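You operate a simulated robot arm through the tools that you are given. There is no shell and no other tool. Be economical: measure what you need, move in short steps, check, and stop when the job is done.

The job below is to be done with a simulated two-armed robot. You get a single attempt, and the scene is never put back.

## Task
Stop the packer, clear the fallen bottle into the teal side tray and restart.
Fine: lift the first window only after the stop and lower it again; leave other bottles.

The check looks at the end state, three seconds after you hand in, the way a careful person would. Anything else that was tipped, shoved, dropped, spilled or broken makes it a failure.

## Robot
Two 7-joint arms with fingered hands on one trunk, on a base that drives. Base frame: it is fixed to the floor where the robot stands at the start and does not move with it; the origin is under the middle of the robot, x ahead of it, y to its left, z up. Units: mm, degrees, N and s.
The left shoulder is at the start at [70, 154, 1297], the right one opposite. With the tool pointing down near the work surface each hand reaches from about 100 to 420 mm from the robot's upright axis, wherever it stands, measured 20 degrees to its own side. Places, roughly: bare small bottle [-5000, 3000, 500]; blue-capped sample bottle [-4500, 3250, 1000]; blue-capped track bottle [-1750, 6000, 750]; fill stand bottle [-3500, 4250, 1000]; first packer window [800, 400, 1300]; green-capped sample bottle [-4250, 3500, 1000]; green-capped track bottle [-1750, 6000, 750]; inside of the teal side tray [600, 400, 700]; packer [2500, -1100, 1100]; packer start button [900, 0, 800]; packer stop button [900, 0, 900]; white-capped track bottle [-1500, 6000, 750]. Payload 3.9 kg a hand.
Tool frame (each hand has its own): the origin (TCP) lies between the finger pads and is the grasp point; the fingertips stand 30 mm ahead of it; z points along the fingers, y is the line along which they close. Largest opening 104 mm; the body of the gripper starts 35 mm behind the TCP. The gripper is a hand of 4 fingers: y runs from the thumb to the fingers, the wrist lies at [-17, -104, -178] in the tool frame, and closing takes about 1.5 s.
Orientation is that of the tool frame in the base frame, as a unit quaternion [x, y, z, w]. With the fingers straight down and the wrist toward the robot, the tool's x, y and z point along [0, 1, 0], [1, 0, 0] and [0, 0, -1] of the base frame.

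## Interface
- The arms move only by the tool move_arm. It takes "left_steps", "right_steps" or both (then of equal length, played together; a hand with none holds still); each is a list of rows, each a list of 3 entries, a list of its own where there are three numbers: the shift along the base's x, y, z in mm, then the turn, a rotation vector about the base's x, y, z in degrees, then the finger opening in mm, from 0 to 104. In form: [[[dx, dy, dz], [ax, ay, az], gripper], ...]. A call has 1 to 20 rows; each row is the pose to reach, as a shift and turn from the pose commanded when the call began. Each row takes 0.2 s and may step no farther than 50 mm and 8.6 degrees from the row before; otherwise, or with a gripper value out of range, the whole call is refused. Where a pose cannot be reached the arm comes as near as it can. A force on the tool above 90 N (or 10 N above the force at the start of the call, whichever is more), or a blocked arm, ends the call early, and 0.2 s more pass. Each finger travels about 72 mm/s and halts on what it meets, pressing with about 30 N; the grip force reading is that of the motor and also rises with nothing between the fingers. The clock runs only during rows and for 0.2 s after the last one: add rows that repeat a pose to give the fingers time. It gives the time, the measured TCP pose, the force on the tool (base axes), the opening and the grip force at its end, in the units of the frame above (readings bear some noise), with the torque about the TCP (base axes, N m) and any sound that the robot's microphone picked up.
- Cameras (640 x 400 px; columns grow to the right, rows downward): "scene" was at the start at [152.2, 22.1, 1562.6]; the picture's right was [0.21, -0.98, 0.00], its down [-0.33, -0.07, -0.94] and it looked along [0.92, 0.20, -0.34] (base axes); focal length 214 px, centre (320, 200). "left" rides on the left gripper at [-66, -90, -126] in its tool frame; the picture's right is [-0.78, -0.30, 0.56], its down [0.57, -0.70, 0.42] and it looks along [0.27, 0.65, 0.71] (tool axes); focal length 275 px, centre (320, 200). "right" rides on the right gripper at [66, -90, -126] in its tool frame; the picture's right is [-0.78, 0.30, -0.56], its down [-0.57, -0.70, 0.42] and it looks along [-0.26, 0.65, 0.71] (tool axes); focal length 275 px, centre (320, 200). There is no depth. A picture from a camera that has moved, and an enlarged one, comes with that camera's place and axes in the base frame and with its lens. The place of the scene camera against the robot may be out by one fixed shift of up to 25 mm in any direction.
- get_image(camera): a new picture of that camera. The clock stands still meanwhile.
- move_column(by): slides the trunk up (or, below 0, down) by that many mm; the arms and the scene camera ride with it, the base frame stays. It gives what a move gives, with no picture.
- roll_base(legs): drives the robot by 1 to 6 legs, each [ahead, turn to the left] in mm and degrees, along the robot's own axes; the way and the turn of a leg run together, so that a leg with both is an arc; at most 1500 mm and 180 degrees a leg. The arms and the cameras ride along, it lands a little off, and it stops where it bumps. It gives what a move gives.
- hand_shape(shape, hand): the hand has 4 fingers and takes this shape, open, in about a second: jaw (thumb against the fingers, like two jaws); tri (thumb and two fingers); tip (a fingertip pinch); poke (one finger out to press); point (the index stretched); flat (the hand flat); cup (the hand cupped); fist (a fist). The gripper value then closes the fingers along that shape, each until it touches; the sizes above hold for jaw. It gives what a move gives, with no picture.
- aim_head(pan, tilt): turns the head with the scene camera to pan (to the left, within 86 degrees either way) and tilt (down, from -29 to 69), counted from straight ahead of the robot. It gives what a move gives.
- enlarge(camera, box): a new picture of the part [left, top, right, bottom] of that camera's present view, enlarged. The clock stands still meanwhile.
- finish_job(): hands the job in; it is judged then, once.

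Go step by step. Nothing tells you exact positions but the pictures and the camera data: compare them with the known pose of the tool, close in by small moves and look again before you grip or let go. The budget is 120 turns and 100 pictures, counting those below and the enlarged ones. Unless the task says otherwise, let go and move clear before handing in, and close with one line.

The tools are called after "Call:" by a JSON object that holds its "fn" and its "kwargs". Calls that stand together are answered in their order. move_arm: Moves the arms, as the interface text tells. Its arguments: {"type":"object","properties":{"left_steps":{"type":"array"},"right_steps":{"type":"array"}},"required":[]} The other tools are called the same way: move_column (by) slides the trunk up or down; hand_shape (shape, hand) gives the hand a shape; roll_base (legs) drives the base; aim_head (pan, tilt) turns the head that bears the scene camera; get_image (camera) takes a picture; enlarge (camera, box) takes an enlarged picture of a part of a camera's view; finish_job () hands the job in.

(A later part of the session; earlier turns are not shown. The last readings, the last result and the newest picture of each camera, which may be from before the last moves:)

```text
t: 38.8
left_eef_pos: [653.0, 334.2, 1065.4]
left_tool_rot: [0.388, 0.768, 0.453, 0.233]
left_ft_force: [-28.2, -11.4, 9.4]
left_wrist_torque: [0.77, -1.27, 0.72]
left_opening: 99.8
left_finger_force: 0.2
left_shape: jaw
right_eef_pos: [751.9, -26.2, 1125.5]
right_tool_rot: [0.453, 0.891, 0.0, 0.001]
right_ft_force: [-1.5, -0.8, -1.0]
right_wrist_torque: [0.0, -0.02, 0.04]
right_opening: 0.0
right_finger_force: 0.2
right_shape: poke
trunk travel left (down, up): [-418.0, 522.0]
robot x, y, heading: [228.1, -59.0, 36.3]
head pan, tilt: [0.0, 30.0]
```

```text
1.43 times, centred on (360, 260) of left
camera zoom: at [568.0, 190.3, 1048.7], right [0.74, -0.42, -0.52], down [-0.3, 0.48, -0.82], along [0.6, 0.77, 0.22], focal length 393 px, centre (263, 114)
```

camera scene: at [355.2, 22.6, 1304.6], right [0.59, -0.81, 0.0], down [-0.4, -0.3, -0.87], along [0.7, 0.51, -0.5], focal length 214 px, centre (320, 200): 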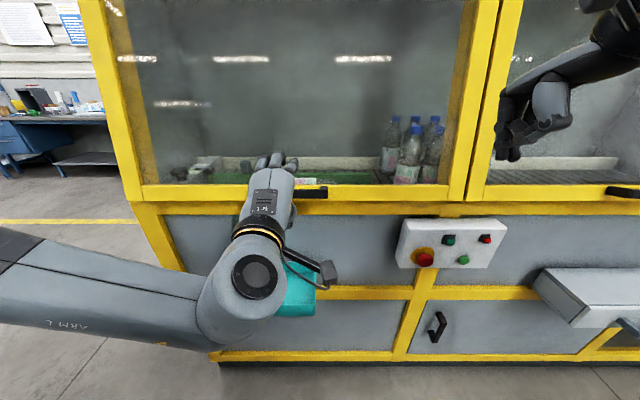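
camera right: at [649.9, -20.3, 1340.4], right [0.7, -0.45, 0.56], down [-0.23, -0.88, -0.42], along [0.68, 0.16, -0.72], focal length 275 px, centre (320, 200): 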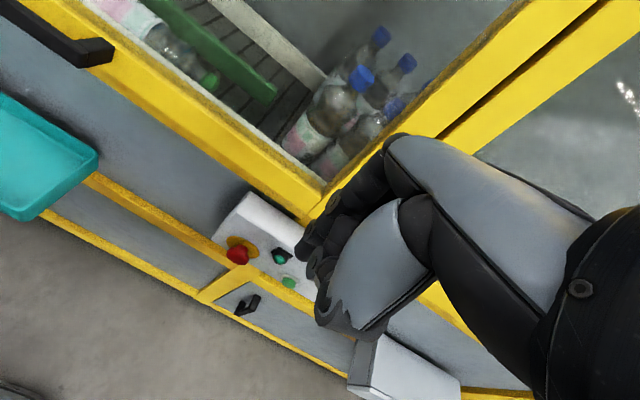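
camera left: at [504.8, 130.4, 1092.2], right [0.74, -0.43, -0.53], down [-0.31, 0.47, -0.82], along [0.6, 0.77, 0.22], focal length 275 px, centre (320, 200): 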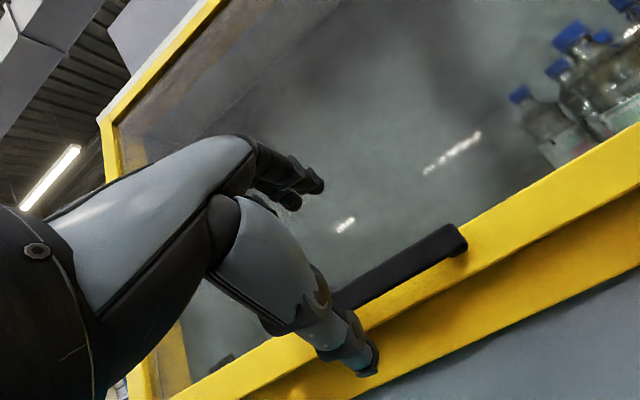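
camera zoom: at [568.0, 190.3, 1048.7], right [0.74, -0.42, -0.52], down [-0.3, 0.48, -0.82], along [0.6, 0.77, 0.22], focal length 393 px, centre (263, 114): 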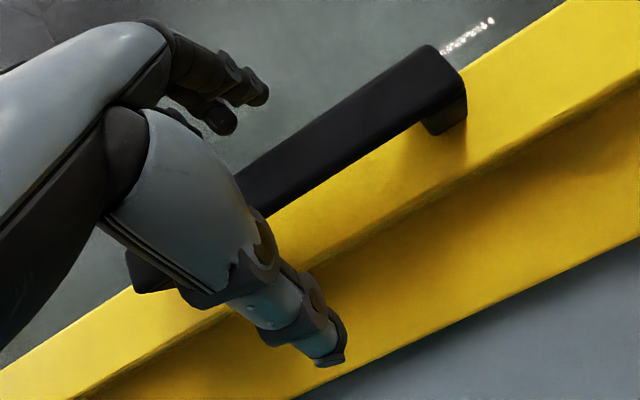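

The fingertips touch the frame. I back off slightly and pitch up ~15° so the thumb gets beneath the bar.

Call:
{"fn": "move_arm", "kwargs": {"left_steps": [[[-6, -4, 0], [0, 0, 0], 104], [[-8, -6, 0], [4.4, -6.1, 0], 104], [[-6, -4, 0], [8.8, -12.1, 0], 104], [[-4, -3, -4], [11.8, -16.2, 0], 104], [[-4, -3, -4], [11.8, -16.2, 0], 104]]}}

Call:
{"fn": "enlarge", "kwargs": {"camera": "left", "box": [200, 120, 520, 400]}}

```text
t: 40.0
left_eef_pos: [643.5, 340.5, 1061.4]
left_tool_rot: [0.345, 0.68, 0.576, 0.296]
left_ft_force: [-0.2, -0.1, -0.5]
left_wrist_torque: [-0.03, 0.0, -0.04]
left_opening: 103.6
left_finger_force: 0.0
left_shape: jaw
left hand out of reach, approached as far as the arm can: row 4, 5
right_eef_pos: [760.1, -22.5, 1120.9]
right_tool_rot: [0.453, 0.891, -0.003, 0.0]
right_ft_force: [0.5, 0.1, 0.3]
right_wrist_torque: [0.02, 0.02, -0.02]
right_opening: 0.0
right_finger_force: 0.2
right_shape: poke
trunk travel left (down, up): [-418.0, 522.0]
robot x, y, heading: [230.6, -62.5, 36.2]
head pan, tilt: [0.0, 30.0]
```

```text
1.43 times, centred on (360, 260) of left
camera zoom: at [571.3, 205.6, 993.5], right [0.86, -0.33, -0.38], down [-0.09, 0.64, -0.76], along [0.5, 0.69, 0.52], focal length 393 px, centre (263, 114)
```

zoom: 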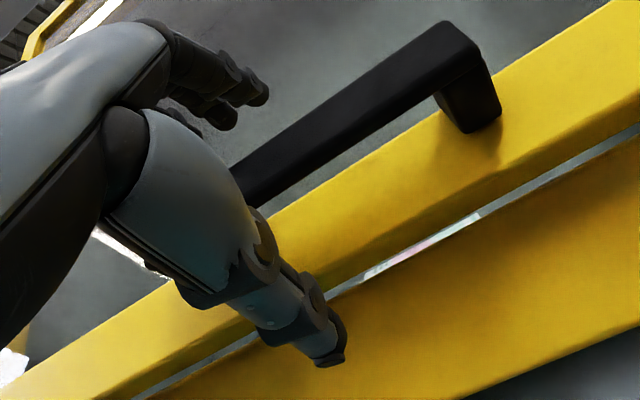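

Pitch is now about 80°, bar between thumb and fingers. Advance 12 mm and close on it.

Call:
{"fn": "move_arm", "kwargs": {"left_steps": [[[10, 7, -2], [0, 0, 0], 104], [[10, 7, -2], [0, 0, 0], 80], [[10, 7, -2], [0, 0, 0], 50], [[10, 7, -2], [0, 0, 0], 20], [[10, 7, -2], [0, 0, 0], 10], [[10, 7, -2], [0, 0, 0], 10], [[10, 7, -2], [0, 0, 0], 10], [[10, 7, -2], [0, 0, 0], 10]]}}

Call:
{"fn": "enlarge", "kwargs": {"camera": "left", "box": [160, 80, 520, 400]}}

Call:
{"fn": "enlarge", "kwargs": {"camera": "scene", "box": [200, 70, 380, 210]}}

```text
t: 41.8
left_eef_pos: [648.9, 349.2, 1060.8]
left_tool_rot: [0.345, 0.679, 0.576, 0.296]
left_ft_force: [-0.1, 0.7, -0.1]
left_wrist_torque: [-0.02, -0.02, 0.02]
left_opening: 10.1
left_finger_force: 0.1
left_shape: jaw
left hand out of reach, approached as far as the arm can: row 1, 2, 3, 4, 5, 6, 7, 8
right_eef_pos: [760.4, -22.7, 1121.8]
right_tool_rot: [0.453, 0.892, -0.004, -0.001]
right_ft_force: [-0.3, 0.5, 0.5]
right_wrist_torque: [0.0, -0.01, 0.02]
right_opening: 0.2
right_finger_force: 0.0
right_shape: poke
trunk travel left (down, up): [-418.0, 522.0]
robot x, y, heading: [233.2, -59.5, 36.3]
head pan, tilt: [0.0, 30.0]
```

```text
1.25 times, centred on (340, 240) of left
camera zoom: at [576.5, 215.3, 993.7], right [0.86, -0.33, -0.38], down [-0.09, 0.64, -0.76], along [0.5, 0.69, 0.52], focal length 344 px, centre (295, 150)
```

zoom: 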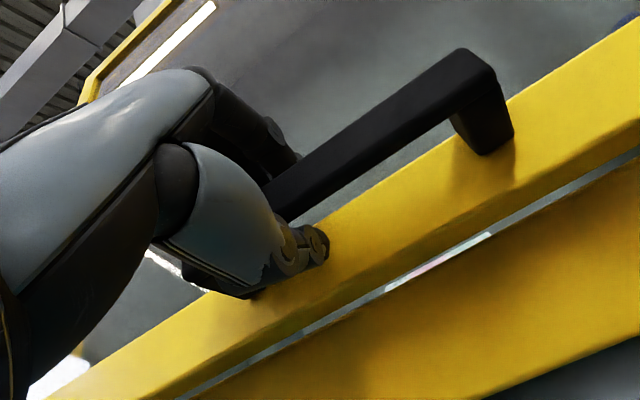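

```text
2.86 times, centred on (290, 140) of scene
camera zoom: at [356.3, 22.0, 1214.6], right [0.59, -0.81, 0.0], down [-0.4, -0.3, -0.87], along [0.7, 0.51, -0.5], focal length 613 px, centre (406, 371)
```

zoom: 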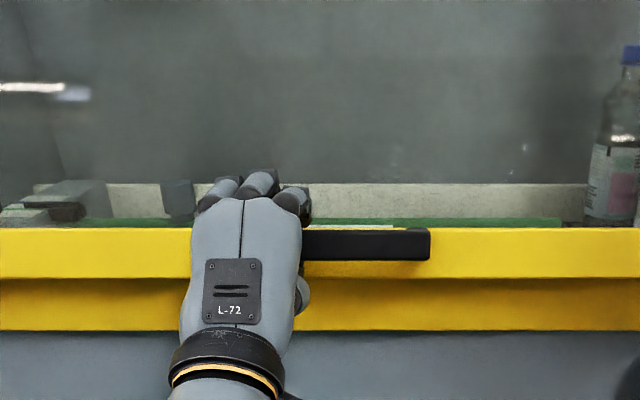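

Opening equals the command, so I can't tell whether the bar is held; close fully to test.

Call:
{"fn": "move_arm", "kwargs": {"left_steps": [[[0, 0, 0], [0, 0, 0], 0], [[0, 0, 0], [0, 0, 0], 0], [[0, 0, 0], [0, 0, 0], 0]]}}

Call:
{"fn": "enlarge", "kwargs": {"camera": "left", "box": [220, 120, 420, 300]}}

```text
t: 42.6
left_eef_pos: [651.2, 351.5, 1059.8]
left_tool_rot: [0.345, 0.681, 0.575, 0.295]
left_ft_force: [1.2, 0.6, -5.8]
left_wrist_torque: [0.04, -0.11, 0.04]
left_opening: 5.1
left_finger_force: 30.2
left_shape: jaw
right_eef_pos: [761.1, -22.3, 1121.3]
right_tool_rot: [0.453, 0.891, -0.004, -0.001]
right_ft_force: [-0.4, 0.7, -0.1]
right_wrist_torque: [-0.02, 0.01, -0.01]
right_opening: 0.0
right_finger_force: 0.1
right_shape: poke
trunk travel left (down, up): [-418.0, 522.0]
robot x, y, heading: [234.3, -62.4, 36.3]
head pan, tilt: [0.0, 30.0]
```

```text
2.22 times, centred on (320, 210) of left
camera zoom: at [577.2, 215.9, 992.5], right [0.86, -0.34, -0.38], down [-0.09, 0.64, -0.76], along [0.5, 0.69, 0.52], focal length 612 px, centre (320, 178)
```

zoom: 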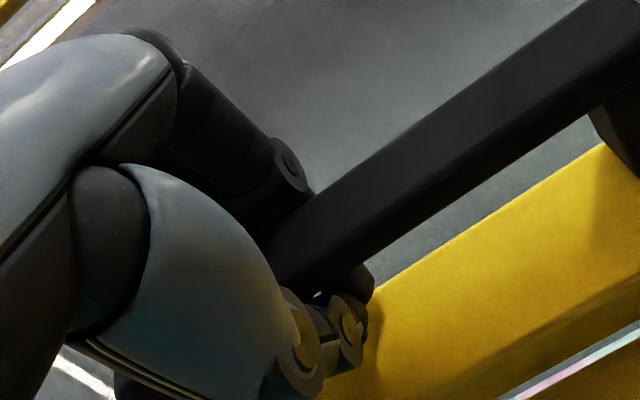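

The bar is enclosed between fingers and thumb. Try lifting 60 mm with the trunk.

Call:
{"fn": "move_column", "kwargs": {"by": 60}}

Call:
{"fn": "get_image", "kwargs": {"camera": "scene"}}

Call:
{"fn": "get_image", "kwargs": {"camera": "left"}}

```text
t: 43.6
left_eef_pos: [659.2, 357.6, 1114.9]
left_tool_rot: [0.345, 0.685, 0.571, 0.291]
left_ft_force: [33.8, 20.2, -12.3]
left_wrist_torque: [0.24, -0.12, 0.0]
left_opening: 6.0
left_finger_force: 30.0
left_shape: jaw
right_eef_pos: [769.8, -16.1, 1177.5]
right_tool_rot: [0.453, 0.891, -0.007, -0.003]
right_ft_force: [0.6, -0.3, -0.1]
right_wrist_torque: [0.0, -0.02, -0.01]
right_opening: 0.0
right_finger_force: 0.0
right_shape: poke
trunk travel left (down, up): [-478.0, 462.0]
robot x, y, heading: [228.5, -62.3, 36.2]
head pan, tilt: [0.0, 30.0]
```

```text
61 pictures are left
camera scene: at [367.4, 29.0, 1273.3], right [0.59, -0.81, 0.0], down [-0.41, -0.3, -0.86], along [0.69, 0.51, -0.51], focal length 214 px, centre (320, 200)
```

scene: 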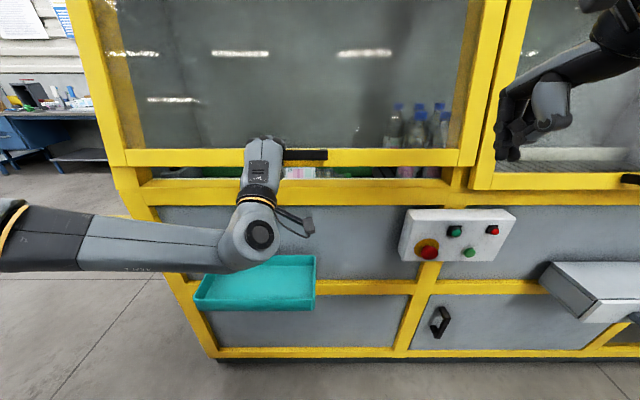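

```text
60 pictures are left
camera left: at [585.6, 222.2, 1049.4], right [0.86, -0.33, -0.38], down [-0.1, 0.63, -0.77], along [0.5, 0.7, 0.51], focal length 275 px, centre (320, 200)
```

left: 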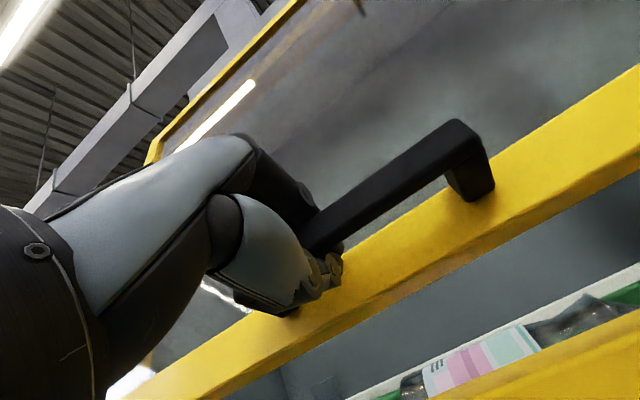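

The window rises, but its plane leans back about 18°, so it must travel forward as it goes up. I continue lifting with the arm along that slope.

Call:
{"fn": "move_arm", "kwargs": {"left_steps": [[[6, 5, 5], [0, 0, 0], 0], [[14, 10, 25], [0, 0, 0], 0], [[21, 15, 50], [0, 0, 0], 0], [[27, 20, 75], [0, 0, 0], 0], [[34, 25, 100], [0, 0, 0], 0], [[40, 29, 125], [0, 0, 0], 0], [[47, 34, 150], [0, 0, 0], 0], [[47, 34, 150], [0, 0, 0], 0]]}}

Call:
{"fn": "get_image", "kwargs": {"camera": "scene"}}

```text
t: 45.4
left_eef_pos: [689.4, 380.5, 1253.9]
left_tool_rot: [0.346, 0.679, 0.576, 0.297]
left_ft_force: [3.8, 0.9, -0.7]
left_wrist_torque: [0.07, -0.03, -0.02]
left_opening: 5.4
left_finger_force: 30.3
left_shape: jaw
left hand out of reach, approached as far as the arm can: row 7, 8
right_eef_pos: [760.0, -22.3, 1180.6]
right_tool_rot: [0.453, 0.892, -0.002, -0.001]
right_ft_force: [0.3, -0.5, 0.5]
right_wrist_torque: [0.0, -0.01, 0.0]
right_opening: 0.1
right_finger_force: 0.2
right_shape: poke
trunk travel left (down, up): [-478.0, 462.0]
robot x, y, heading: [231.8, -63.3, 36.2]
head pan, tilt: [0.0, 30.0]
```

```text
59 pictures are left
camera scene: at [357.4, 22.3, 1274.5], right [0.59, -0.81, 0.0], down [-0.4, -0.3, -0.87], along [0.7, 0.51, -0.5], focal length 214 px, centre (320, 200)
```

scene: 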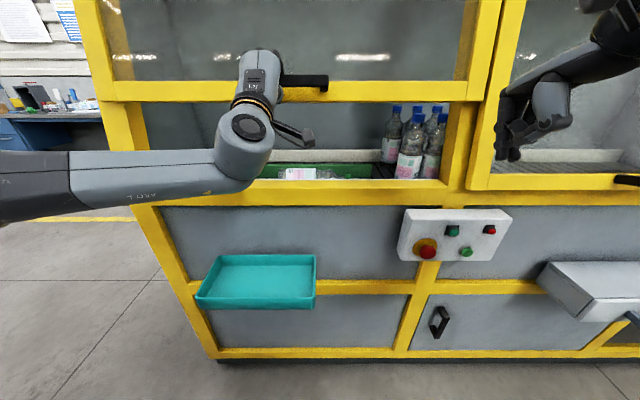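

Lifted ~195 mm with almost no weight on the hand. Continue alternately with trunk and arm.

Call:
{"fn": "move_arm", "kwargs": {"left_steps": [[[5, 3, 2], [0, 0, 0], 0], [[5, 3, 2], [0, 0, 0], 0]]}}

Call:
{"fn": "move_column", "kwargs": {"by": 40}}

Call:
{"fn": "move_arm", "kwargs": {"left_steps": [[[8, 6, 0], [0, 0, 0], 0], [[14, 10, 2], [0, 0, 0], 0], [[14, 10, 2], [0, 0, 0], 0]]}}

Call:
{"fn": "move_column", "kwargs": {"by": 45}}

Call:
{"fn": "move_arm", "kwargs": {"left_steps": [[[6, 5, 0], [0, 0, 0], 0], [[10, 7, 2], [0, 0, 0], 0], [[10, 7, 2], [0, 0, 0], 0]]}}

Call:
{"fn": "get_image", "kwargs": {"camera": "scene"}}

```text
t: 46.0
left_eef_pos: [691.7, 381.3, 1255.1]
left_tool_rot: [0.345, 0.68, 0.576, 0.295]
left_ft_force: [-0.3, -5.2, -6.8]
left_wrist_torque: [0.05, -0.03, 0.05]
left_opening: 5.1
left_finger_force: 30.1
left_shape: jaw
left hand out of reach, approached as far as the arm can: row 1, 2
right_eef_pos: [761.2, -22.2, 1182.8]
right_tool_rot: [0.453, 0.892, -0.002, -0.002]
right_ft_force: [0.0, 0.2, 0.4]
right_wrist_torque: [-0.02, 0.01, 0.0]
right_opening: 0.4
right_finger_force: 0.1
right_shape: poke
trunk travel left (down, up): [-478.0, 462.0]
robot x, y, heading: [230.7, -62.7, 36.1]
head pan, tilt: [0.0, 30.0]
```

```text
t: 46.8
left_eef_pos: [696.7, 387.6, 1292.7]
left_tool_rot: [0.346, 0.682, 0.574, 0.294]
left_ft_force: [18.2, 5.2, -7.4]
left_wrist_torque: [0.08, -0.05, -0.07]
left_opening: 5.5
left_finger_force: 29.8
left_shape: jaw
right_eef_pos: [766.2, -19.0, 1218.9]
right_tool_rot: [0.453, 0.891, -0.005, -0.003]
right_ft_force: [0.3, 0.2, -0.5]
right_wrist_torque: [-0.01, -0.02, -0.02]
right_opening: 0.1
right_finger_force: 0.1
right_shape: poke
trunk travel left (down, up): [-518.0, 422.0]
robot x, y, heading: [232.9, -60.2, 36.0]
head pan, tilt: [0.0, 30.0]
```

```text
t: 47.6
left_eef_pos: [694.6, 397.9, 1297.1]
left_tool_rot: [0.344, 0.68, 0.576, 0.295]
left_ft_force: [4.7, -2.5, -4.7]
left_wrist_torque: [0.01, -0.06, 0.03]
left_opening: 5.2
left_finger_force: 30.1
left_shape: jaw
left hand out of reach, approached as far as the arm can: row 1, 2, 3
right_eef_pos: [761.8, -21.8, 1221.1]
right_tool_rot: [0.452, 0.892, -0.003, -0.002]
right_ft_force: [0.7, -0.9, 0.2]
right_wrist_torque: [-0.02, 0.03, 0.0]
right_opening: 0.0
right_finger_force: 0.1
right_shape: poke
trunk travel left (down, up): [-518.0, 422.0]
robot x, y, heading: [230.5, -62.9, 36.4]
head pan, tilt: [0.0, 30.0]
```

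```text
t: 48.5
left_eef_pos: [700.9, 400.7, 1336.6]
left_tool_rot: [0.346, 0.682, 0.573, 0.295]
left_ft_force: [18.9, 10.4, -8.2]
left_wrist_torque: [0.15, -0.16, -0.07]
left_opening: 5.2
left_finger_force: 29.4
left_shape: jaw
right_eef_pos: [766.1, -18.0, 1262.7]
right_tool_rot: [0.454, 0.891, -0.005, -0.002]
right_ft_force: [0.2, 0.3, -0.3]
right_wrist_torque: [-0.01, -0.02, -0.02]
right_opening: 0.1
right_finger_force: 0.1
right_shape: poke
trunk travel left (down, up): [-563.0, 377.0]
robot x, y, heading: [230.7, -63.7, 35.9]
head pan, tilt: [0.0, 30.0]
```

```text
t: 49.3
left_eef_pos: [702.3, 403.6, 1340.9]
left_tool_rot: [0.347, 0.68, 0.575, 0.294]
left_ft_force: [14.7, -3.8, -8.7]
left_wrist_torque: [0.05, -0.18, 0.03]
left_opening: 4.9
left_finger_force: 30.3
left_shape: jaw
left hand out of reach, approached as far as the arm can: row 1, 2, 3
right_eef_pos: [765.3, -21.7, 1264.0]
right_tool_rot: [0.453, 0.891, -0.004, -0.003]
right_ft_force: [0.0, -0.1, -0.2]
right_wrist_torque: [0.0, 0.0, 0.0]
right_opening: 0.1
right_finger_force: 0.0
right_shape: poke
trunk travel left (down, up): [-563.0, 377.0]
robot x, y, heading: [236.2, -61.7, 36.3]
head pan, tilt: [0.0, 30.0]
```

```text
58 pictures are left
camera scene: at [362.3, 21.7, 1359.0], right [0.59, -0.81, 0.0], down [-0.41, -0.29, -0.86], along [0.7, 0.51, -0.5], focal length 214 px, centre (320, 200)
```

scene: 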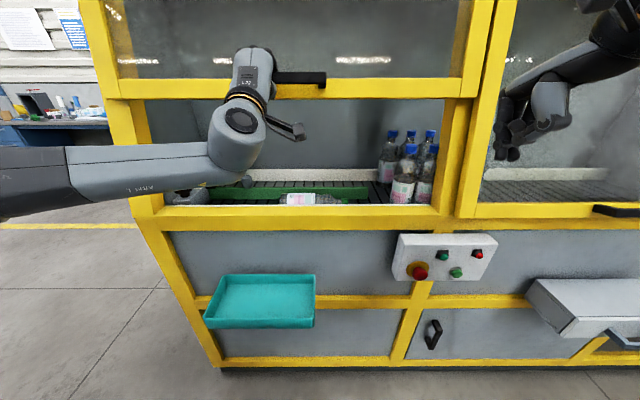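

Opening is now ~280 mm. I test whether the window stays: loosen the grip a little with the thumb still under the bar.

Call:
{"fn": "move_arm", "kwargs": {"left_steps": [[[-4, -2, 0], [0, 0, 0], 15], [[-8, -5, 0], [0, 0, 0], 30], [[-8, -5, 0], [0, 0, 0], 45], [[-8, -5, -8], [0, 0, 0], 45], [[-8, -5, -8], [0, 0, 0], 45]]}}

Call:
{"fn": "enlarge", "kwargs": {"camera": "left", "box": [160, 80, 520, 400]}}

Call:
{"fn": "enlarge", "kwargs": {"camera": "scene", "box": [180, 30, 380, 230]}}

```text
t: 50.5
left_eef_pos: [686.8, 401.2, 1336.9]
left_tool_rot: [0.343, 0.68, 0.577, 0.295]
left_ft_force: [-0.4, -0.4, 0.0]
left_wrist_torque: [0.02, 0.02, -0.01]
left_opening: 44.7
left_finger_force: 0.1
left_shape: jaw
right_eef_pos: [759.1, -23.9, 1266.9]
right_tool_rot: [0.453, 0.891, -0.002, -0.001]
right_ft_force: [-0.1, -0.5, 0.1]
right_wrist_torque: [0.01, 0.0, -0.02]
right_opening: 0.0
right_finger_force: 0.0
right_shape: poke
trunk travel left (down, up): [-563.0, 377.0]
robot x, y, heading: [233.4, -60.0, 36.2]
head pan, tilt: [0.0, 30.0]
```

```text
1.25 times, centred on (340, 240) of left
camera zoom: at [614.9, 266.3, 1269.8], right [0.86, -0.33, -0.38], down [-0.09, 0.64, -0.76], along [0.5, 0.69, 0.52], focal length 344 px, centre (295, 150)
```

zoom: 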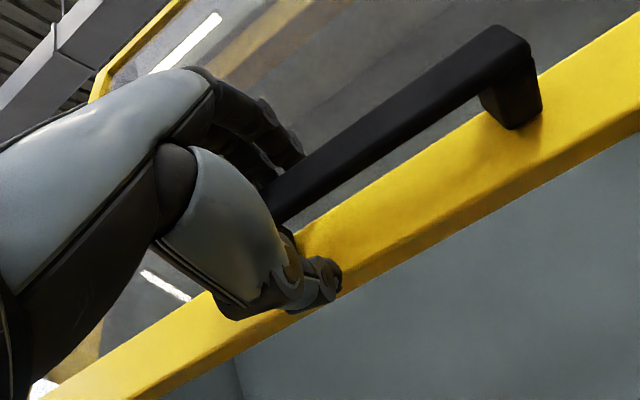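

```text
2.00 times, centred on (280, 130) of scene
camera zoom: at [356.3, 21.8, 1359.6], right [0.59, -0.81, 0.0], down [-0.4, -0.3, -0.87], along [0.7, 0.51, -0.5], focal length 429 px, centre (400, 340)
```

zoom: 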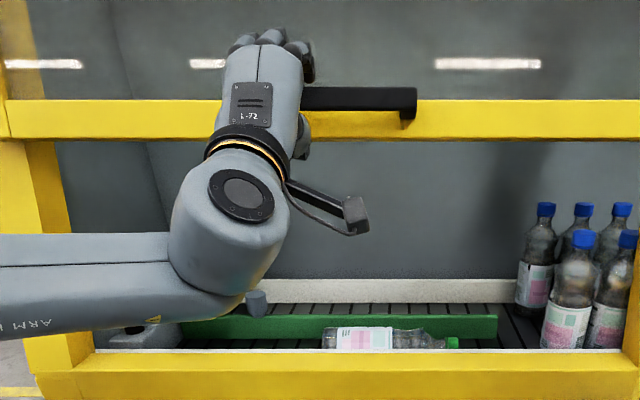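

No load on the hand with the grip loosened, so the window stays up by itself. I open, back the left hand away and turn its fingers downward.

Call:
{"fn": "move_arm", "kwargs": {"left_steps": [[[0, 0, 0], [0, 0, 0], 70], [[0, 0, 0], [0, 0, 0], 104], [[-4, -3, 0], [0, 0, 0], 104], [[-24, -18, 0], [0, 0, 0], 104], [[-48, -35, 0], [0, 0, 0], 104], [[-81, -59, 0], [0, 0, 0], 104], [[-81, -59, 0], [-4.7, 6.4, 0], 104], [[-81, -59, 0], [-9.4, 12.9, 0], 104], [[-89, -65, 0], [-14.1, 19.4, 0], 104], [[-97, -70, 0], [-18.8, 25.9, 0], 104], [[-97, -70, 0], [-23.5, 32.4, 0], 104], [[-97, -70, 0], [-28.2, 38.8, 0], 104], [[-97, -70, 0], [-32.9, 45.3, 0], 104], [[-97, -70, 0], [-37.6, 51.8, 0], 104], [[-97, -70, 0], [-42.3, 58.3, 0], 104], [[-97, -70, 0], [-47, 64.7, 0], 104], [[-97, -70, 0], [-47, 64.7, 0], 104]]}}

Call:
{"fn": "get_image", "kwargs": {"camera": "scene"}}

Call:
{"fn": "get_image", "kwargs": {"camera": "left"}}

```text
t: 54.1
left_eef_pos: [568.3, 367.1, 1327.7]
left_tool_rot: [0.452, 0.892, 0.004, 0.004]
left_ft_force: [-0.2, 0.3, 0.0]
left_wrist_torque: [-0.01, 0.05, -0.02]
left_opening: 103.6
left_finger_force: 0.0
left_shape: jaw
left hand out of reach, approached as far as the arm can: row 15, 16, 17
right_eef_pos: [762.0, -22.3, 1265.7]
right_tool_rot: [0.452, 0.892, -0.004, -0.001]
right_ft_force: [0.2, -1.4, -0.2]
right_wrist_torque: [-0.01, 0.03, 0.01]
right_opening: 0.0
right_finger_force: 0.0
right_shape: poke
trunk travel left (down, up): [-563.0, 377.0]
robot x, y, heading: [233.5, -67.2, 36.2]
head pan, tilt: [0.0, 30.0]
```

```text
55 pictures are left
camera scene: at [358.8, 22.6, 1359.3], right [0.59, -0.81, 0.0], down [-0.41, -0.3, -0.86], along [0.7, 0.51, -0.5], focal length 214 px, centre (320, 200)
```

scene: 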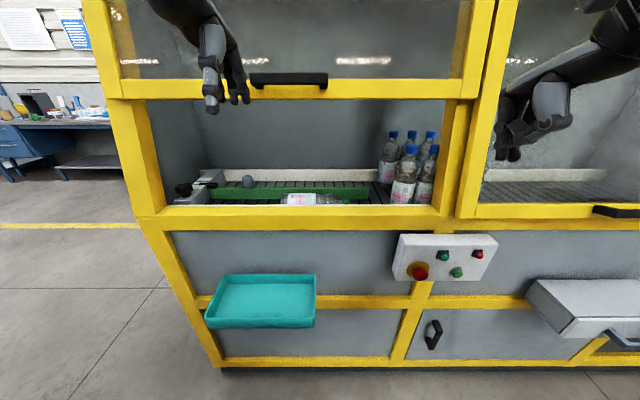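

```text
54 pictures are left
camera left: at [533.4, 259.7, 1453.9], right [0.23, -0.8, -0.56], down [-0.9, 0.05, -0.43], along [0.37, 0.6, -0.71], focal length 275 px, centre (320, 200)
```

left: 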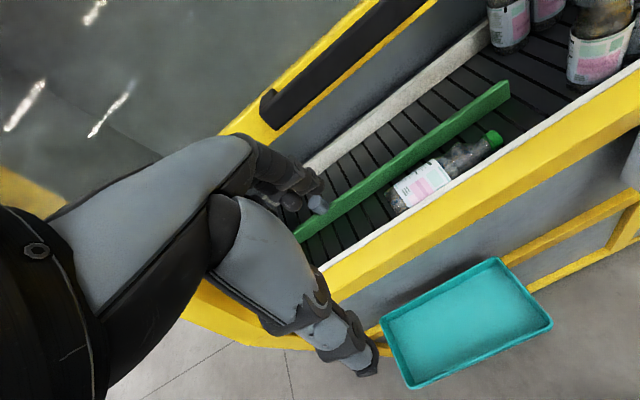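

The window stays up. Let me look closely at the bottle and its gaps.

Call:
{"fn": "enlarge", "kwargs": {"camera": "left", "box": [330, 60, 580, 260]}}

Call:
{"fn": "enlarge", "kwargs": {"camera": "right", "box": [0, 0, 320, 200]}}

Call:
{"fn": "enlarge", "kwargs": {"camera": "scene", "box": [160, 150, 400, 220]}}

```text
2.00 times, centred on (455, 160) of left
camera zoom: at [533.4, 259.7, 1453.9], right [0.23, -0.8, -0.56], down [-0.9, 0.05, -0.43], along [0.37, 0.6, -0.71], focal length 551 px, centre (50, 280)
```

zoom: 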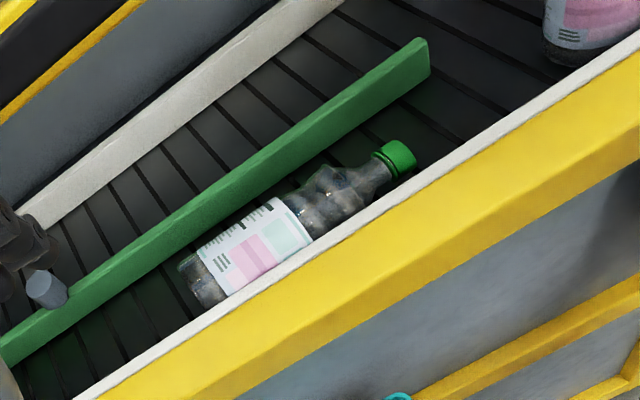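

```text
2.00 times, centred on (160, 100) of right
camera zoom: at [652.4, -19.9, 1394.5], right [0.7, -0.45, 0.56], down [-0.23, -0.88, -0.42], along [0.68, 0.16, -0.72], focal length 551 px, centre (640, 400)
```

zoom: 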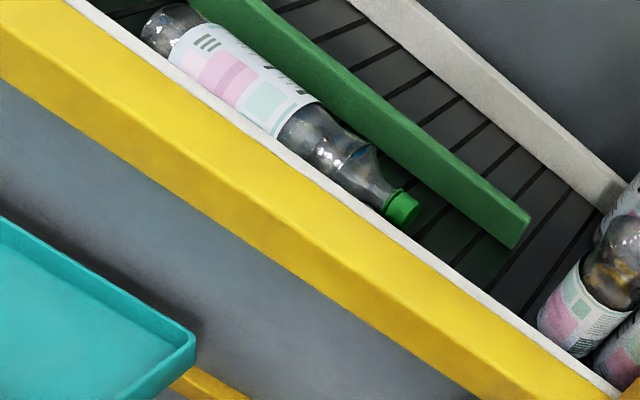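

```text
2.67 times, centred on (280, 185) of scene
camera zoom: at [358.8, 22.6, 1359.3], right [0.59, -0.81, 0.0], down [-0.41, -0.3, -0.86], along [0.7, 0.51, -0.5], focal length 572 px, centre (427, 240)
```

zoom: 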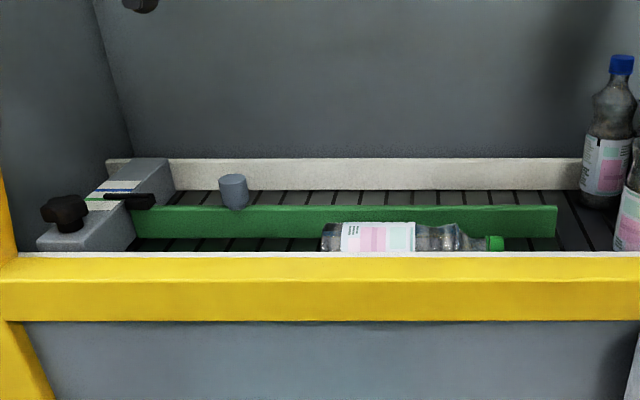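

Bottle axis runs from base near [751,451] to cap near [874,300], z≈1000, with ~15 mm gaps to sill and green guide. I lower the left hand, drive 90 mm closer.

Call:
{"fn": "move_arm", "kwargs": {"left_steps": [[[-10, -7, -35], [0, 0, 0], 104], [[-20, -14, -70], [0, 0, 0], 90], [[-28, -21, -110], [0, 0, 0], 80], [[-28, -21, -110], [0, 0, 0], 80]]}}

Call:
{"fn": "roll_base", "kwargs": {"legs": [[90, 0]]}}

Call:
{"fn": "get_image", "kwargs": {"camera": "scene"}}

```text
t: 55.1
left_eef_pos: [539.4, 344.0, 1216.6]
left_tool_rot: [0.452, 0.892, 0.005, 0.003]
left_ft_force: [0.7, 0.9, -0.3]
left_wrist_torque: [0.04, -0.03, -0.03]
left_opening: 80.3
left_finger_force: 0.1
left_shape: jaw
right_eef_pos: [759.1, -22.4, 1267.0]
right_tool_rot: [0.453, 0.891, -0.003, -0.001]
right_ft_force: [-0.4, 0.3, 0.4]
right_wrist_torque: [0.02, 0.01, -0.01]
right_opening: 0.0
right_finger_force: 0.1
right_shape: poke
trunk travel left (down, up): [-563.0, 377.0]
robot x, y, heading: [231.1, -63.6, 36.2]
head pan, tilt: [0.0, 30.0]
```

```text
t: 56.2
left_eef_pos: [609.8, 396.0, 1218.7]
left_tool_rot: [0.452, 0.892, 0.006, 0.004]
left_ft_force: [0.8, 0.2, 1.1]
left_wrist_torque: [0.02, -0.01, 0.02]
left_opening: 80.2
left_finger_force: 0.1
left_shape: jaw
right_eef_pos: [831.3, 30.0, 1267.5]
right_tool_rot: [0.453, 0.892, -0.002, 0.0]
right_ft_force: [0.3, 0.1, 0.1]
right_wrist_torque: [-0.01, 0.0, 0.0]
right_opening: 0.1
right_finger_force: 0.0
right_shape: poke
trunk travel left (down, up): [-563.0, 377.0]
robot x, y, heading: [305.1, -9.4, 35.8]
head pan, tilt: [0.0, 30.0]
```

```text
50 pictures are left
camera scene: at [427.3, 73.8, 1359.7], right [0.59, -0.81, 0.0], down [-0.4, -0.29, -0.87], along [0.7, 0.51, -0.5], focal length 214 px, centre (320, 200)
```

scene: 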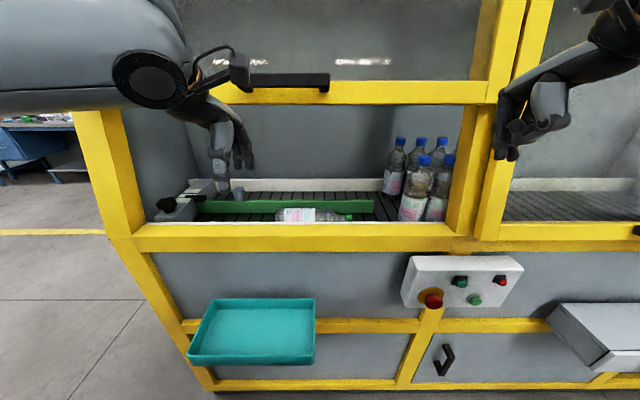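

Now I bring the left hand down to z≈1100 in front of the opening and sideways to the bottle's middle, then look.

Call:
{"fn": "move_arm", "kwargs": {"left_steps": [[[10, -14, -25], [0, 0, 0], 80], [[26, -36, -50], [0, 0, 0], 80], [[42, -58, -75], [0, 0, 0], 80], [[58, -80, -100], [0, 0, 0], 80], [[74, -102, -116], [0, 0, 0], 80], [[84, -116, -116], [0, 0, 0], 80], [[84, -116, -116], [0, 0, 0], 80]]}}

Call:
{"fn": "get_image", "kwargs": {"camera": "scene"}}

Call:
{"fn": "get_image", "kwargs": {"camera": "left"}}

```text
t: 57.8
left_eef_pos: [667.2, 310.4, 1107.2]
left_tool_rot: [0.451, 0.892, 0.005, 0.004]
left_ft_force: [-0.2, 0.0, -0.4]
left_wrist_torque: [0.01, 0.01, -0.01]
left_opening: 80.1
left_finger_force: 0.1
left_shape: jaw
left hand out of reach, approached as far as the arm can: row 5, 6, 7
right_eef_pos: [831.8, 31.0, 1266.5]
right_tool_rot: [0.454, 0.891, -0.003, -0.001]
right_ft_force: [-0.3, 0.4, -0.2]
right_wrist_torque: [0.03, 0.0, -0.01]
right_opening: 0.0
right_finger_force: 0.0
right_shape: poke
trunk travel left (down, up): [-563.0, 377.0]
robot x, y, heading: [306.7, -11.7, 36.0]
head pan, tilt: [0.0, 30.0]
```

```text
49 pictures are left
camera scene: at [428.9, 74.6, 1359.5], right [0.59, -0.81, 0.0], down [-0.4, -0.29, -0.87], along [0.7, 0.51, -0.5], focal length 214 px, centre (320, 200)
```

scene: 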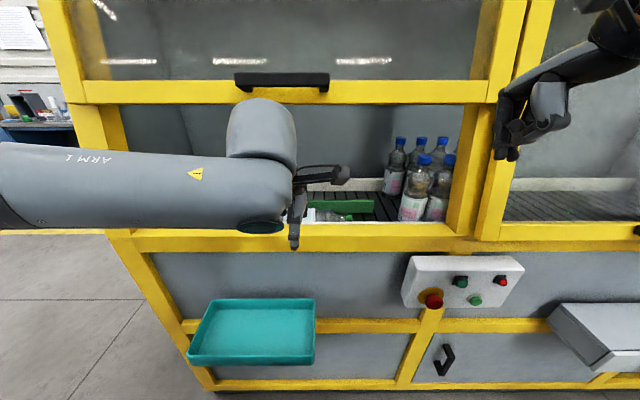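

```text
48 pictures are left
camera left: at [633.5, 204.4, 1232.3], right [0.23, -0.8, -0.56], down [-0.9, 0.05, -0.43], along [0.37, 0.6, -0.71], focal length 275 px, centre (320, 200)
```

left: 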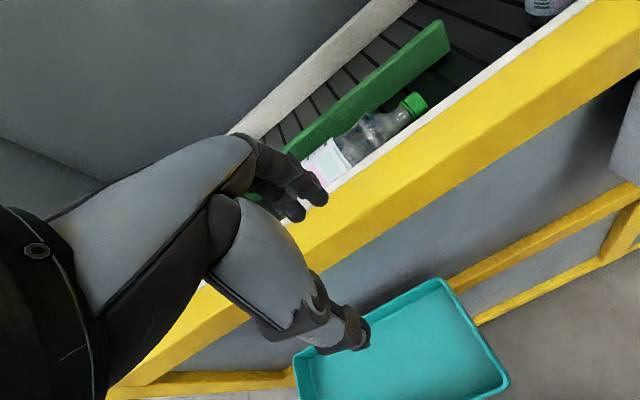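

The bottle position is confirmed (cap [874,300,995]). Move the hand through the opening above the bottle, z unchanged.

Call:
{"fn": "move_arm", "kwargs": {"left_steps": [[[32, 10, 0], [0, 0, 0], 80], [[64, 20, 0], [0, 0, 0], 80], [[95, 29, 0], [0, 0, 0], 80], [[127, 39, 0], [0, 0, 0], 80], [[158, 48, 0], [0, 0, 0], 80], [[158, 48, 0], [0, 0, 0], 80]]}}

Call:
{"fn": "get_image", "kwargs": {"camera": "left"}}

Call:
{"fn": "get_image", "kwargs": {"camera": "scene"}}

Call:
{"fn": "get_image", "kwargs": {"camera": "right"}}

```text
t: 59.2
left_eef_pos: [703.5, 396.9, 1113.7]
left_tool_rot: [0.452, 0.892, 0.004, 0.005]
left_ft_force: [0.1, 0.3, -0.1]
left_wrist_torque: [0.0, -0.01, -0.03]
left_opening: 79.8
left_finger_force: 0.0
left_shape: jaw
left hand out of reach, approached as far as the arm can: row 1, 2, 3, 4, 5, 6
right_eef_pos: [832.2, 31.1, 1266.7]
right_tool_rot: [0.453, 0.891, -0.003, -0.001]
right_ft_force: [0.0, -0.2, -0.5]
right_wrist_torque: [-0.01, 0.01, -0.04]
right_opening: 0.0
right_finger_force: 0.1
right_shape: poke
trunk travel left (down, up): [-563.0, 377.0]
robot x, y, heading: [302.5, -10.8, 36.1]
head pan, tilt: [0.0, 30.0]
```

```text
47 pictures are left
camera left: at [668.3, 289.9, 1238.2], right [0.23, -0.8, -0.56], down [-0.9, 0.05, -0.43], along [0.37, 0.6, -0.71], focal length 275 px, centre (320, 200)
```

left: 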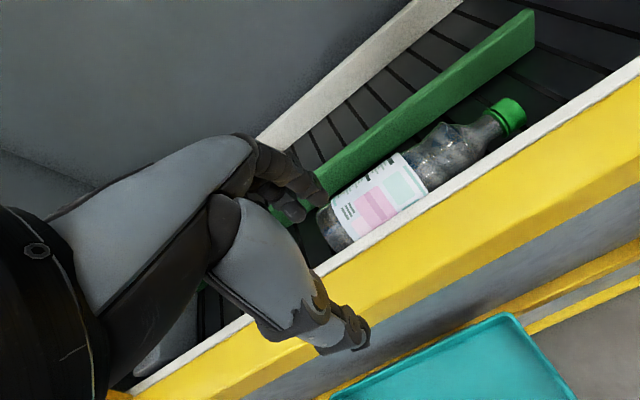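

```text
46 pictures are left
camera scene: at [428.9, 75.4, 1359.4], right [0.59, -0.81, 0.0], down [-0.41, -0.29, -0.87], along [0.7, 0.51, -0.5], focal length 214 px, centre (320, 200)
```

scene: 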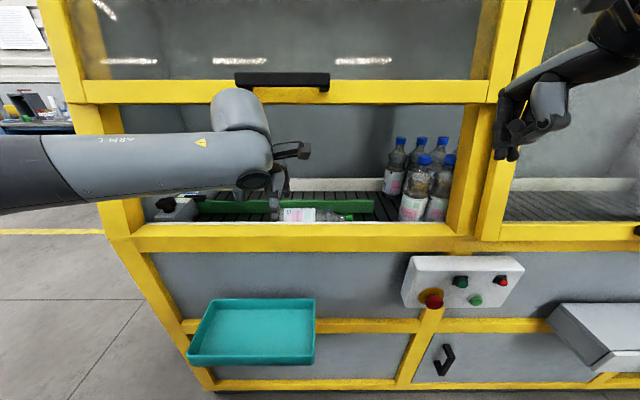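

```text
45 pictures are left
camera right: at [722.3, 33.4, 1395.2], right [0.7, -0.45, 0.56], down [-0.23, -0.88, -0.42], along [0.68, 0.16, -0.72], focal length 275 px, centre (320, 200)
```

right: 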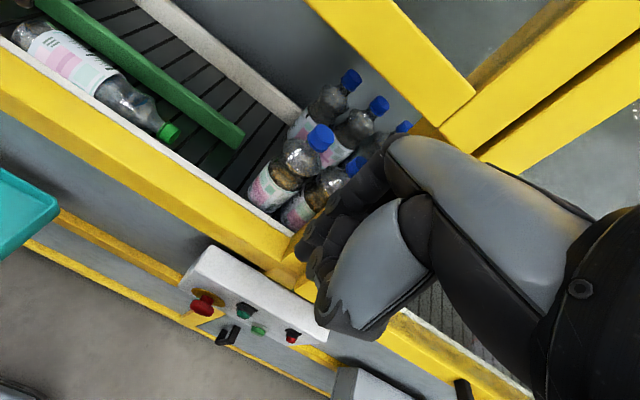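

The left arm runs into its wrist limits here. I'll withdraw, shift the base ~210 mm to the right so the bottle lies on the left arm's own side, and later lower the trunk.

Call:
{"fn": "move_arm", "kwargs": {"left_steps": [[[-32, -24, 5], [0, 0, 0], 80], [[-64, -47, 10], [0, 0, 0], 80], [[-97, -70, 20], [0, 0, 0], 80], [[-125, -90, 50], [0, 0, 0], 80], [[-145, -90, 90], [0, 0, 0], 80], [[-160, -70, 120], [0, 0, 0], 80], [[-160, -70, 120], [0, 0, 0], 80]], "right_steps": [[[-16, -12, 0], [0, 0, 0], 0], [[-32, -24, 0], [0, 0, 0], 0], [[-48, -35, 0], [0, 0, 0], 0], [[-64, -47, 0], [0, 0, 0], 0], [[-81, -59, 0], [0, 0, 0], 0], [[-81, -59, 0], [0, 0, 0], 0], [[-81, -59, 0], [0, 0, 0], 0]]}}

Call:
{"fn": "roll_base", "kwargs": {"legs": [[-250, 0], [0, -90], [210, 0], [0, 90], [230, 0]]}}

Call:
{"fn": "get_image", "kwargs": {"camera": "scene"}}

```text
t: 60.8
left_eef_pos: [543.8, 323.0, 1234.2]
left_tool_rot: [0.452, 0.892, 0.006, 0.003]
left_ft_force: [-0.4, -0.4, 0.5]
left_wrist_torque: [-0.01, 0.02, 0.02]
left_opening: 80.1
left_finger_force: 0.0
left_shape: jaw
right_eef_pos: [751.2, -28.1, 1267.1]
right_tool_rot: [0.453, 0.892, -0.003, -0.002]
right_ft_force: [0.5, 0.1, 0.2]
right_wrist_torque: [-0.01, 0.03, 0.0]
right_opening: 0.0
right_finger_force: 0.1
right_shape: poke
trunk travel left (down, up): [-563.0, 377.0]
robot x, y, heading: [303.2, -9.4, 35.9]
head pan, tilt: [0.0, 30.0]
```

```text
t: 72.8
left_eef_pos: [676.7, 111.8, 1232.6]
left_tool_rot: [0.481, 0.877, 0.006, 0.004]
left_ft_force: [0.0, 0.0, -0.3]
left_wrist_torque: [0.04, 0.03, 0.02]
left_opening: 79.7
left_finger_force: 0.2
left_shape: jaw
right_eef_pos: [859.2, -254.7, 1266.7]
right_tool_rot: [0.482, 0.876, -0.003, 0.001]
right_ft_force: [0.0, -0.5, -0.3]
right_wrist_torque: [-0.04, 0.03, 0.02]
right_opening: 0.0
right_finger_force: 0.0
right_shape: poke
trunk travel left (down, up): [-563.0, 377.0]
robot x, y, heading: [417.7, -213.5, 32.4]
head pan, tilt: [0.0, 30.0]
```

```text
44 pictures are left
camera scene: at [544.8, -130.6, 1359.6], right [0.53, -0.85, 0.0], down [-0.42, -0.27, -0.87], along [0.73, 0.46, -0.5], focal length 214 px, centre (320, 200)
```

scene: 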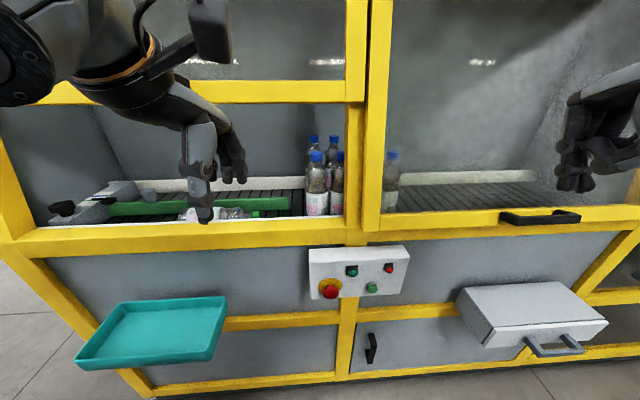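

Robot is now at u≈-418, heading 32.4°. Square up and lower the trunk by 350.

Call:
{"fn": "roll_base", "kwargs": {"legs": [[0, 3.7]]}}

Call:
{"fn": "move_column", "kwargs": {"by": -350}}

Call:
{"fn": "move_arm", "kwargs": {"left_steps": [[[-10, 14, 45], [0, 0, 0], 80], [[-20, 28, 90], [0, 0, 0], 80], [[-30, 42, 135], [0, 0, 0], 80], [[-40, 56, 180], [0, 0, 0], 80], [[-50, 70, 225], [0, 0, 0], 80], [[-60, 84, 235], [0, 0, 0], 80], [[-60, 84, 235], [0, 0, 0], 80]]}}

Call:
{"fn": "get_image", "kwargs": {"camera": "left"}}

Call:
{"fn": "get_image", "kwargs": {"camera": "scene"}}

```text
t: 73.7
left_eef_pos: [657.7, 124.3, 1234.0]
left_tool_rot: [0.454, 0.891, 0.006, 0.002]
left_ft_force: [0.6, -0.4, 0.3]
left_wrist_torque: [0.01, 0.02, -0.03]
left_opening: 79.9
left_finger_force: 0.0
left_shape: jaw
right_eef_pos: [862.8, -227.9, 1266.3]
right_tool_rot: [0.454, 0.891, -0.004, -0.001]
right_ft_force: [-0.1, 0.3, -0.8]
right_wrist_torque: [0.01, 0.03, 0.01]
right_opening: 0.0
right_finger_force: 0.1
right_shape: poke
trunk travel left (down, up): [-563.0, 377.0]
robot x, y, heading: [414.0, -208.2, 35.7]
head pan, tilt: [0.0, 30.0]
```

```text
t: 77.1
left_eef_pos: [655.9, 125.7, 883.1]
left_tool_rot: [0.453, 0.891, 0.005, 0.004]
left_ft_force: [0.0, -1.5, -0.2]
left_wrist_torque: [-0.01, 0.0, -0.01]
left_opening: 80.0
left_finger_force: 0.0
left_shape: jaw
right_eef_pos: [862.9, -226.8, 917.4]
right_tool_rot: [0.455, 0.891, -0.003, -0.001]
right_ft_force: [-0.6, 0.7, 0.1]
right_wrist_torque: [-0.02, 0.0, 0.0]
right_opening: 0.0
right_finger_force: 0.1
right_shape: poke
trunk travel left (down, up): [-213.0, 727.0]
robot x, y, heading: [415.9, -205.7, 35.9]
head pan, tilt: [0.0, 30.0]
```

```text
t: 78.7
left_eef_pos: [597.4, 210.9, 1118.7]
left_tool_rot: [0.453, 0.891, 0.005, 0.003]
left_ft_force: [-0.6, -0.1, 0.5]
left_wrist_torque: [0.0, 0.01, 0.05]
left_opening: 80.1
left_finger_force: 0.1
left_shape: jaw
right_eef_pos: [862.5, -226.0, 916.9]
right_tool_rot: [0.454, 0.891, -0.003, 0.0]
right_ft_force: [0.3, 0.1, -0.5]
right_wrist_torque: [0.0, 0.01, -0.01]
right_opening: 0.0
right_finger_force: 0.0
right_shape: poke
trunk travel left (down, up): [-213.0, 727.0]
robot x, y, heading: [413.9, -207.1, 35.9]
head pan, tilt: [0.0, 30.0]
```

```text
43 pictures are left
camera left: at [562.9, 104.2, 1243.9], right [0.22, -0.8, -0.56], down [-0.9, 0.05, -0.43], along [0.38, 0.6, -0.71], focal length 275 px, centre (320, 200)
```

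left: 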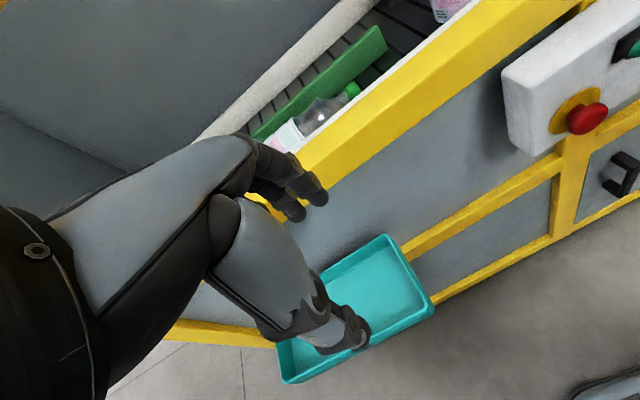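

```text
42 pictures are left
camera scene: at [540.5, -123.0, 1009.5], right [0.59, -0.81, 0.0], down [-0.41, -0.29, -0.87], along [0.7, 0.51, -0.5], focal length 214 px, centre (320, 200)
```

scene: 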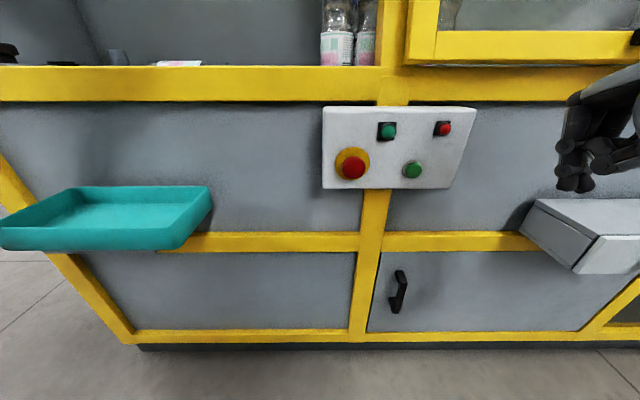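

Good view, but the bottle would be too far. Roll 80 ahead and raise the trunk 110, keeping the hand level.

Call:
{"fn": "roll_base", "kwargs": {"legs": [[80, 0]]}}

Call:
{"fn": "move_column", "kwargs": {"by": 110}}

Call:
{"fn": "move_arm", "kwargs": {"left_steps": [[[0, 0, -45], [0, 0, 0], 80], [[0, 0, -90], [0, 0, 0], 80], [[0, 0, -130], [0, 0, 0], 80], [[28, 20, -130], [0, 0, 0], 80], [[57, 41, -130], [0, 0, 0], 80], [[85, 62, -130], [0, 0, 0], 80], [[85, 62, -130], [0, 0, 0], 80]]}}

Call:
{"fn": "get_image", "kwargs": {"camera": "left"}}

```text
t: 79.8
left_eef_pos: [663.4, 257.1, 1117.6]
left_tool_rot: [0.453, 0.892, 0.005, 0.004]
left_ft_force: [1.1, 0.9, 0.8]
left_wrist_torque: [0.0, 0.03, 0.0]
left_opening: 80.2
left_finger_force: 0.0
left_shape: jaw
right_eef_pos: [928.6, -178.9, 916.5]
right_tool_rot: [0.454, 0.891, -0.003, -0.001]
right_ft_force: [0.4, 1.2, -0.1]
right_wrist_torque: [0.01, 0.01, -0.01]
right_opening: 0.0
right_finger_force: 0.1
right_shape: poke
trunk travel left (down, up): [-213.0, 727.0]
robot x, y, heading: [477.1, -159.8, 36.1]
head pan, tilt: [0.0, 30.0]
```

```text
t: 81.2
left_eef_pos: [662.2, 257.6, 1229.0]
left_tool_rot: [0.453, 0.892, 0.005, 0.004]
left_ft_force: [-0.4, 0.9, -0.3]
left_wrist_torque: [-0.02, 0.02, 0.0]
left_opening: 80.2
left_finger_force: 0.1
left_shape: jaw
right_eef_pos: [926.5, -179.1, 1028.0]
right_tool_rot: [0.454, 0.891, -0.004, -0.001]
right_ft_force: [0.5, -0.1, 0.4]
right_wrist_torque: [-0.01, 0.01, -0.01]
right_opening: 0.2
right_finger_force: 0.0
right_shape: poke
trunk travel left (down, up): [-323.0, 617.0]
robot x, y, heading: [479.8, -162.0, 36.1]
head pan, tilt: [0.0, 30.0]
```

```text
t: 82.8
left_eef_pos: [748.7, 319.6, 1099.1]
left_tool_rot: [0.453, 0.891, 0.005, 0.004]
left_ft_force: [-0.6, -0.1, -0.5]
left_wrist_torque: [0.02, 0.01, 0.05]
left_opening: 80.2
left_finger_force: 0.0
left_shape: jaw
right_eef_pos: [925.8, -179.9, 1027.8]
right_tool_rot: [0.455, 0.891, -0.003, -0.001]
right_ft_force: [-0.5, 0.0, 0.2]
right_wrist_torque: [0.0, 0.0, 0.0]
right_opening: 0.0
right_finger_force: 0.0
right_shape: poke
trunk travel left (down, up): [-323.0, 617.0]
robot x, y, heading: [483.1, -164.3, 35.9]
head pan, tilt: [0.0, 30.0]
```

```text
41 pictures are left
camera left: at [713.5, 212.6, 1224.3], right [0.23, -0.8, -0.56], down [-0.9, 0.05, -0.44], along [0.38, 0.6, -0.71], focal length 275 px, centre (320, 200)
```

left: 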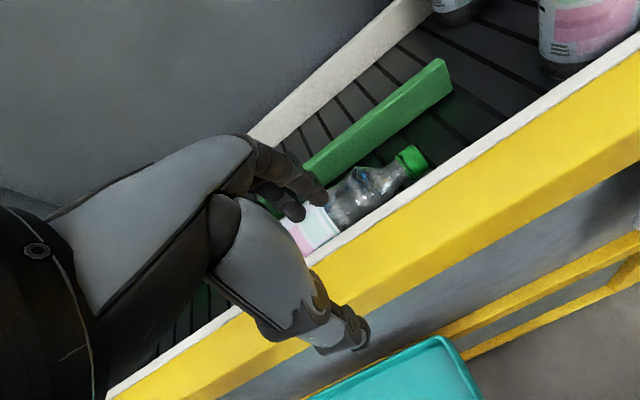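

The left hand now reaches freely. I move it 84 mm further in, above the bottle (TCP n≈878), staying at z≈1099.

Call:
{"fn": "move_arm", "kwargs": {"left_steps": [[[23, 16, 0], [0, 0, 0], 80], [[46, 33, 0], [0, 0, 0], 80], [[68, 50, 0], [0, 0, 0], 80], [[68, 50, 0], [0, 0, 0], 80]]}}

Call:
{"fn": "get_image", "kwargs": {"camera": "left"}}

Call:
{"fn": "aim_head", "kwargs": {"pan": 25, "tilt": 15}}

Call:
{"fn": "get_image", "kwargs": {"camera": "scene"}}

```text
t: 83.8
left_eef_pos: [805.4, 362.7, 1101.4]
left_tool_rot: [0.454, 0.891, 0.007, 0.002]
left_ft_force: [0.2, -0.7, 0.6]
left_wrist_torque: [-0.03, 0.05, 0.03]
left_opening: 80.4
left_finger_force: 0.1
left_shape: jaw
left hand out of reach, approached as far as the arm can: row 3, 4
right_eef_pos: [926.3, -179.8, 1026.7]
right_tool_rot: [0.454, 0.891, -0.002, 0.0]
right_ft_force: [0.1, 0.8, 0.8]
right_wrist_torque: [0.01, -0.02, -0.01]
right_opening: 0.1
right_finger_force: 0.2
right_shape: poke
trunk travel left (down, up): [-323.0, 617.0]
robot x, y, heading: [484.9, -163.8, 35.9]
head pan, tilt: [0.0, 30.0]
```

```text
40 pictures are left
camera left: at [770.3, 254.9, 1225.9], right [0.22, -0.8, -0.56], down [-0.9, 0.05, -0.43], along [0.38, 0.6, -0.7], focal length 275 px, centre (320, 200)
```

left: 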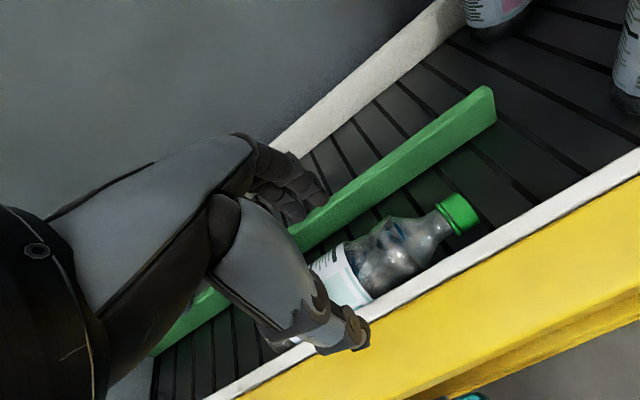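

```text
t: 84.7
left_eef_pos: [805.0, 361.4, 1100.2]
left_tool_rot: [0.454, 0.891, 0.005, 0.003]
left_ft_force: [-0.1, 0.3, 0.0]
left_wrist_torque: [-0.01, -0.01, 0.0]
left_opening: 79.7
left_finger_force: 0.1
left_shape: jaw
right_eef_pos: [925.7, -179.7, 1026.7]
right_tool_rot: [0.453, 0.891, -0.004, 0.0]
right_ft_force: [-0.9, 0.0, 0.1]
right_wrist_torque: [0.02, 0.0, 0.02]
right_opening: 0.1
right_finger_force: 0.0
right_shape: poke
trunk travel left (down, up): [-323.0, 617.0]
robot x, y, heading: [479.2, -164.4, 35.8]
head pan, tilt: [25.0, 15.0]
```

```text
39 pictures are left
camera scene: at [577.3, -47.7, 1143.7], right [0.87, -0.49, 0.0], down [-0.13, -0.23, -0.97], along [0.47, 0.84, -0.26], focal length 214 px, centre (320, 200)
```

scene: 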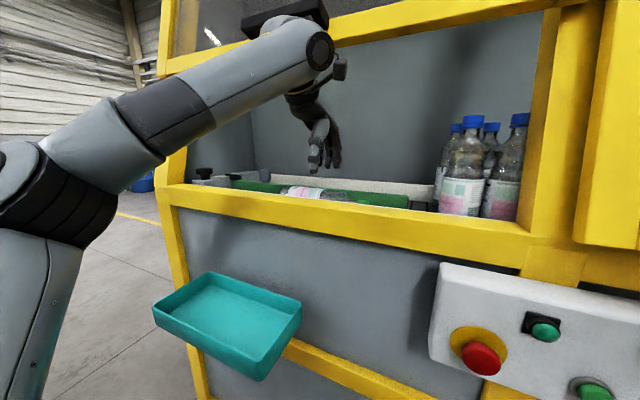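

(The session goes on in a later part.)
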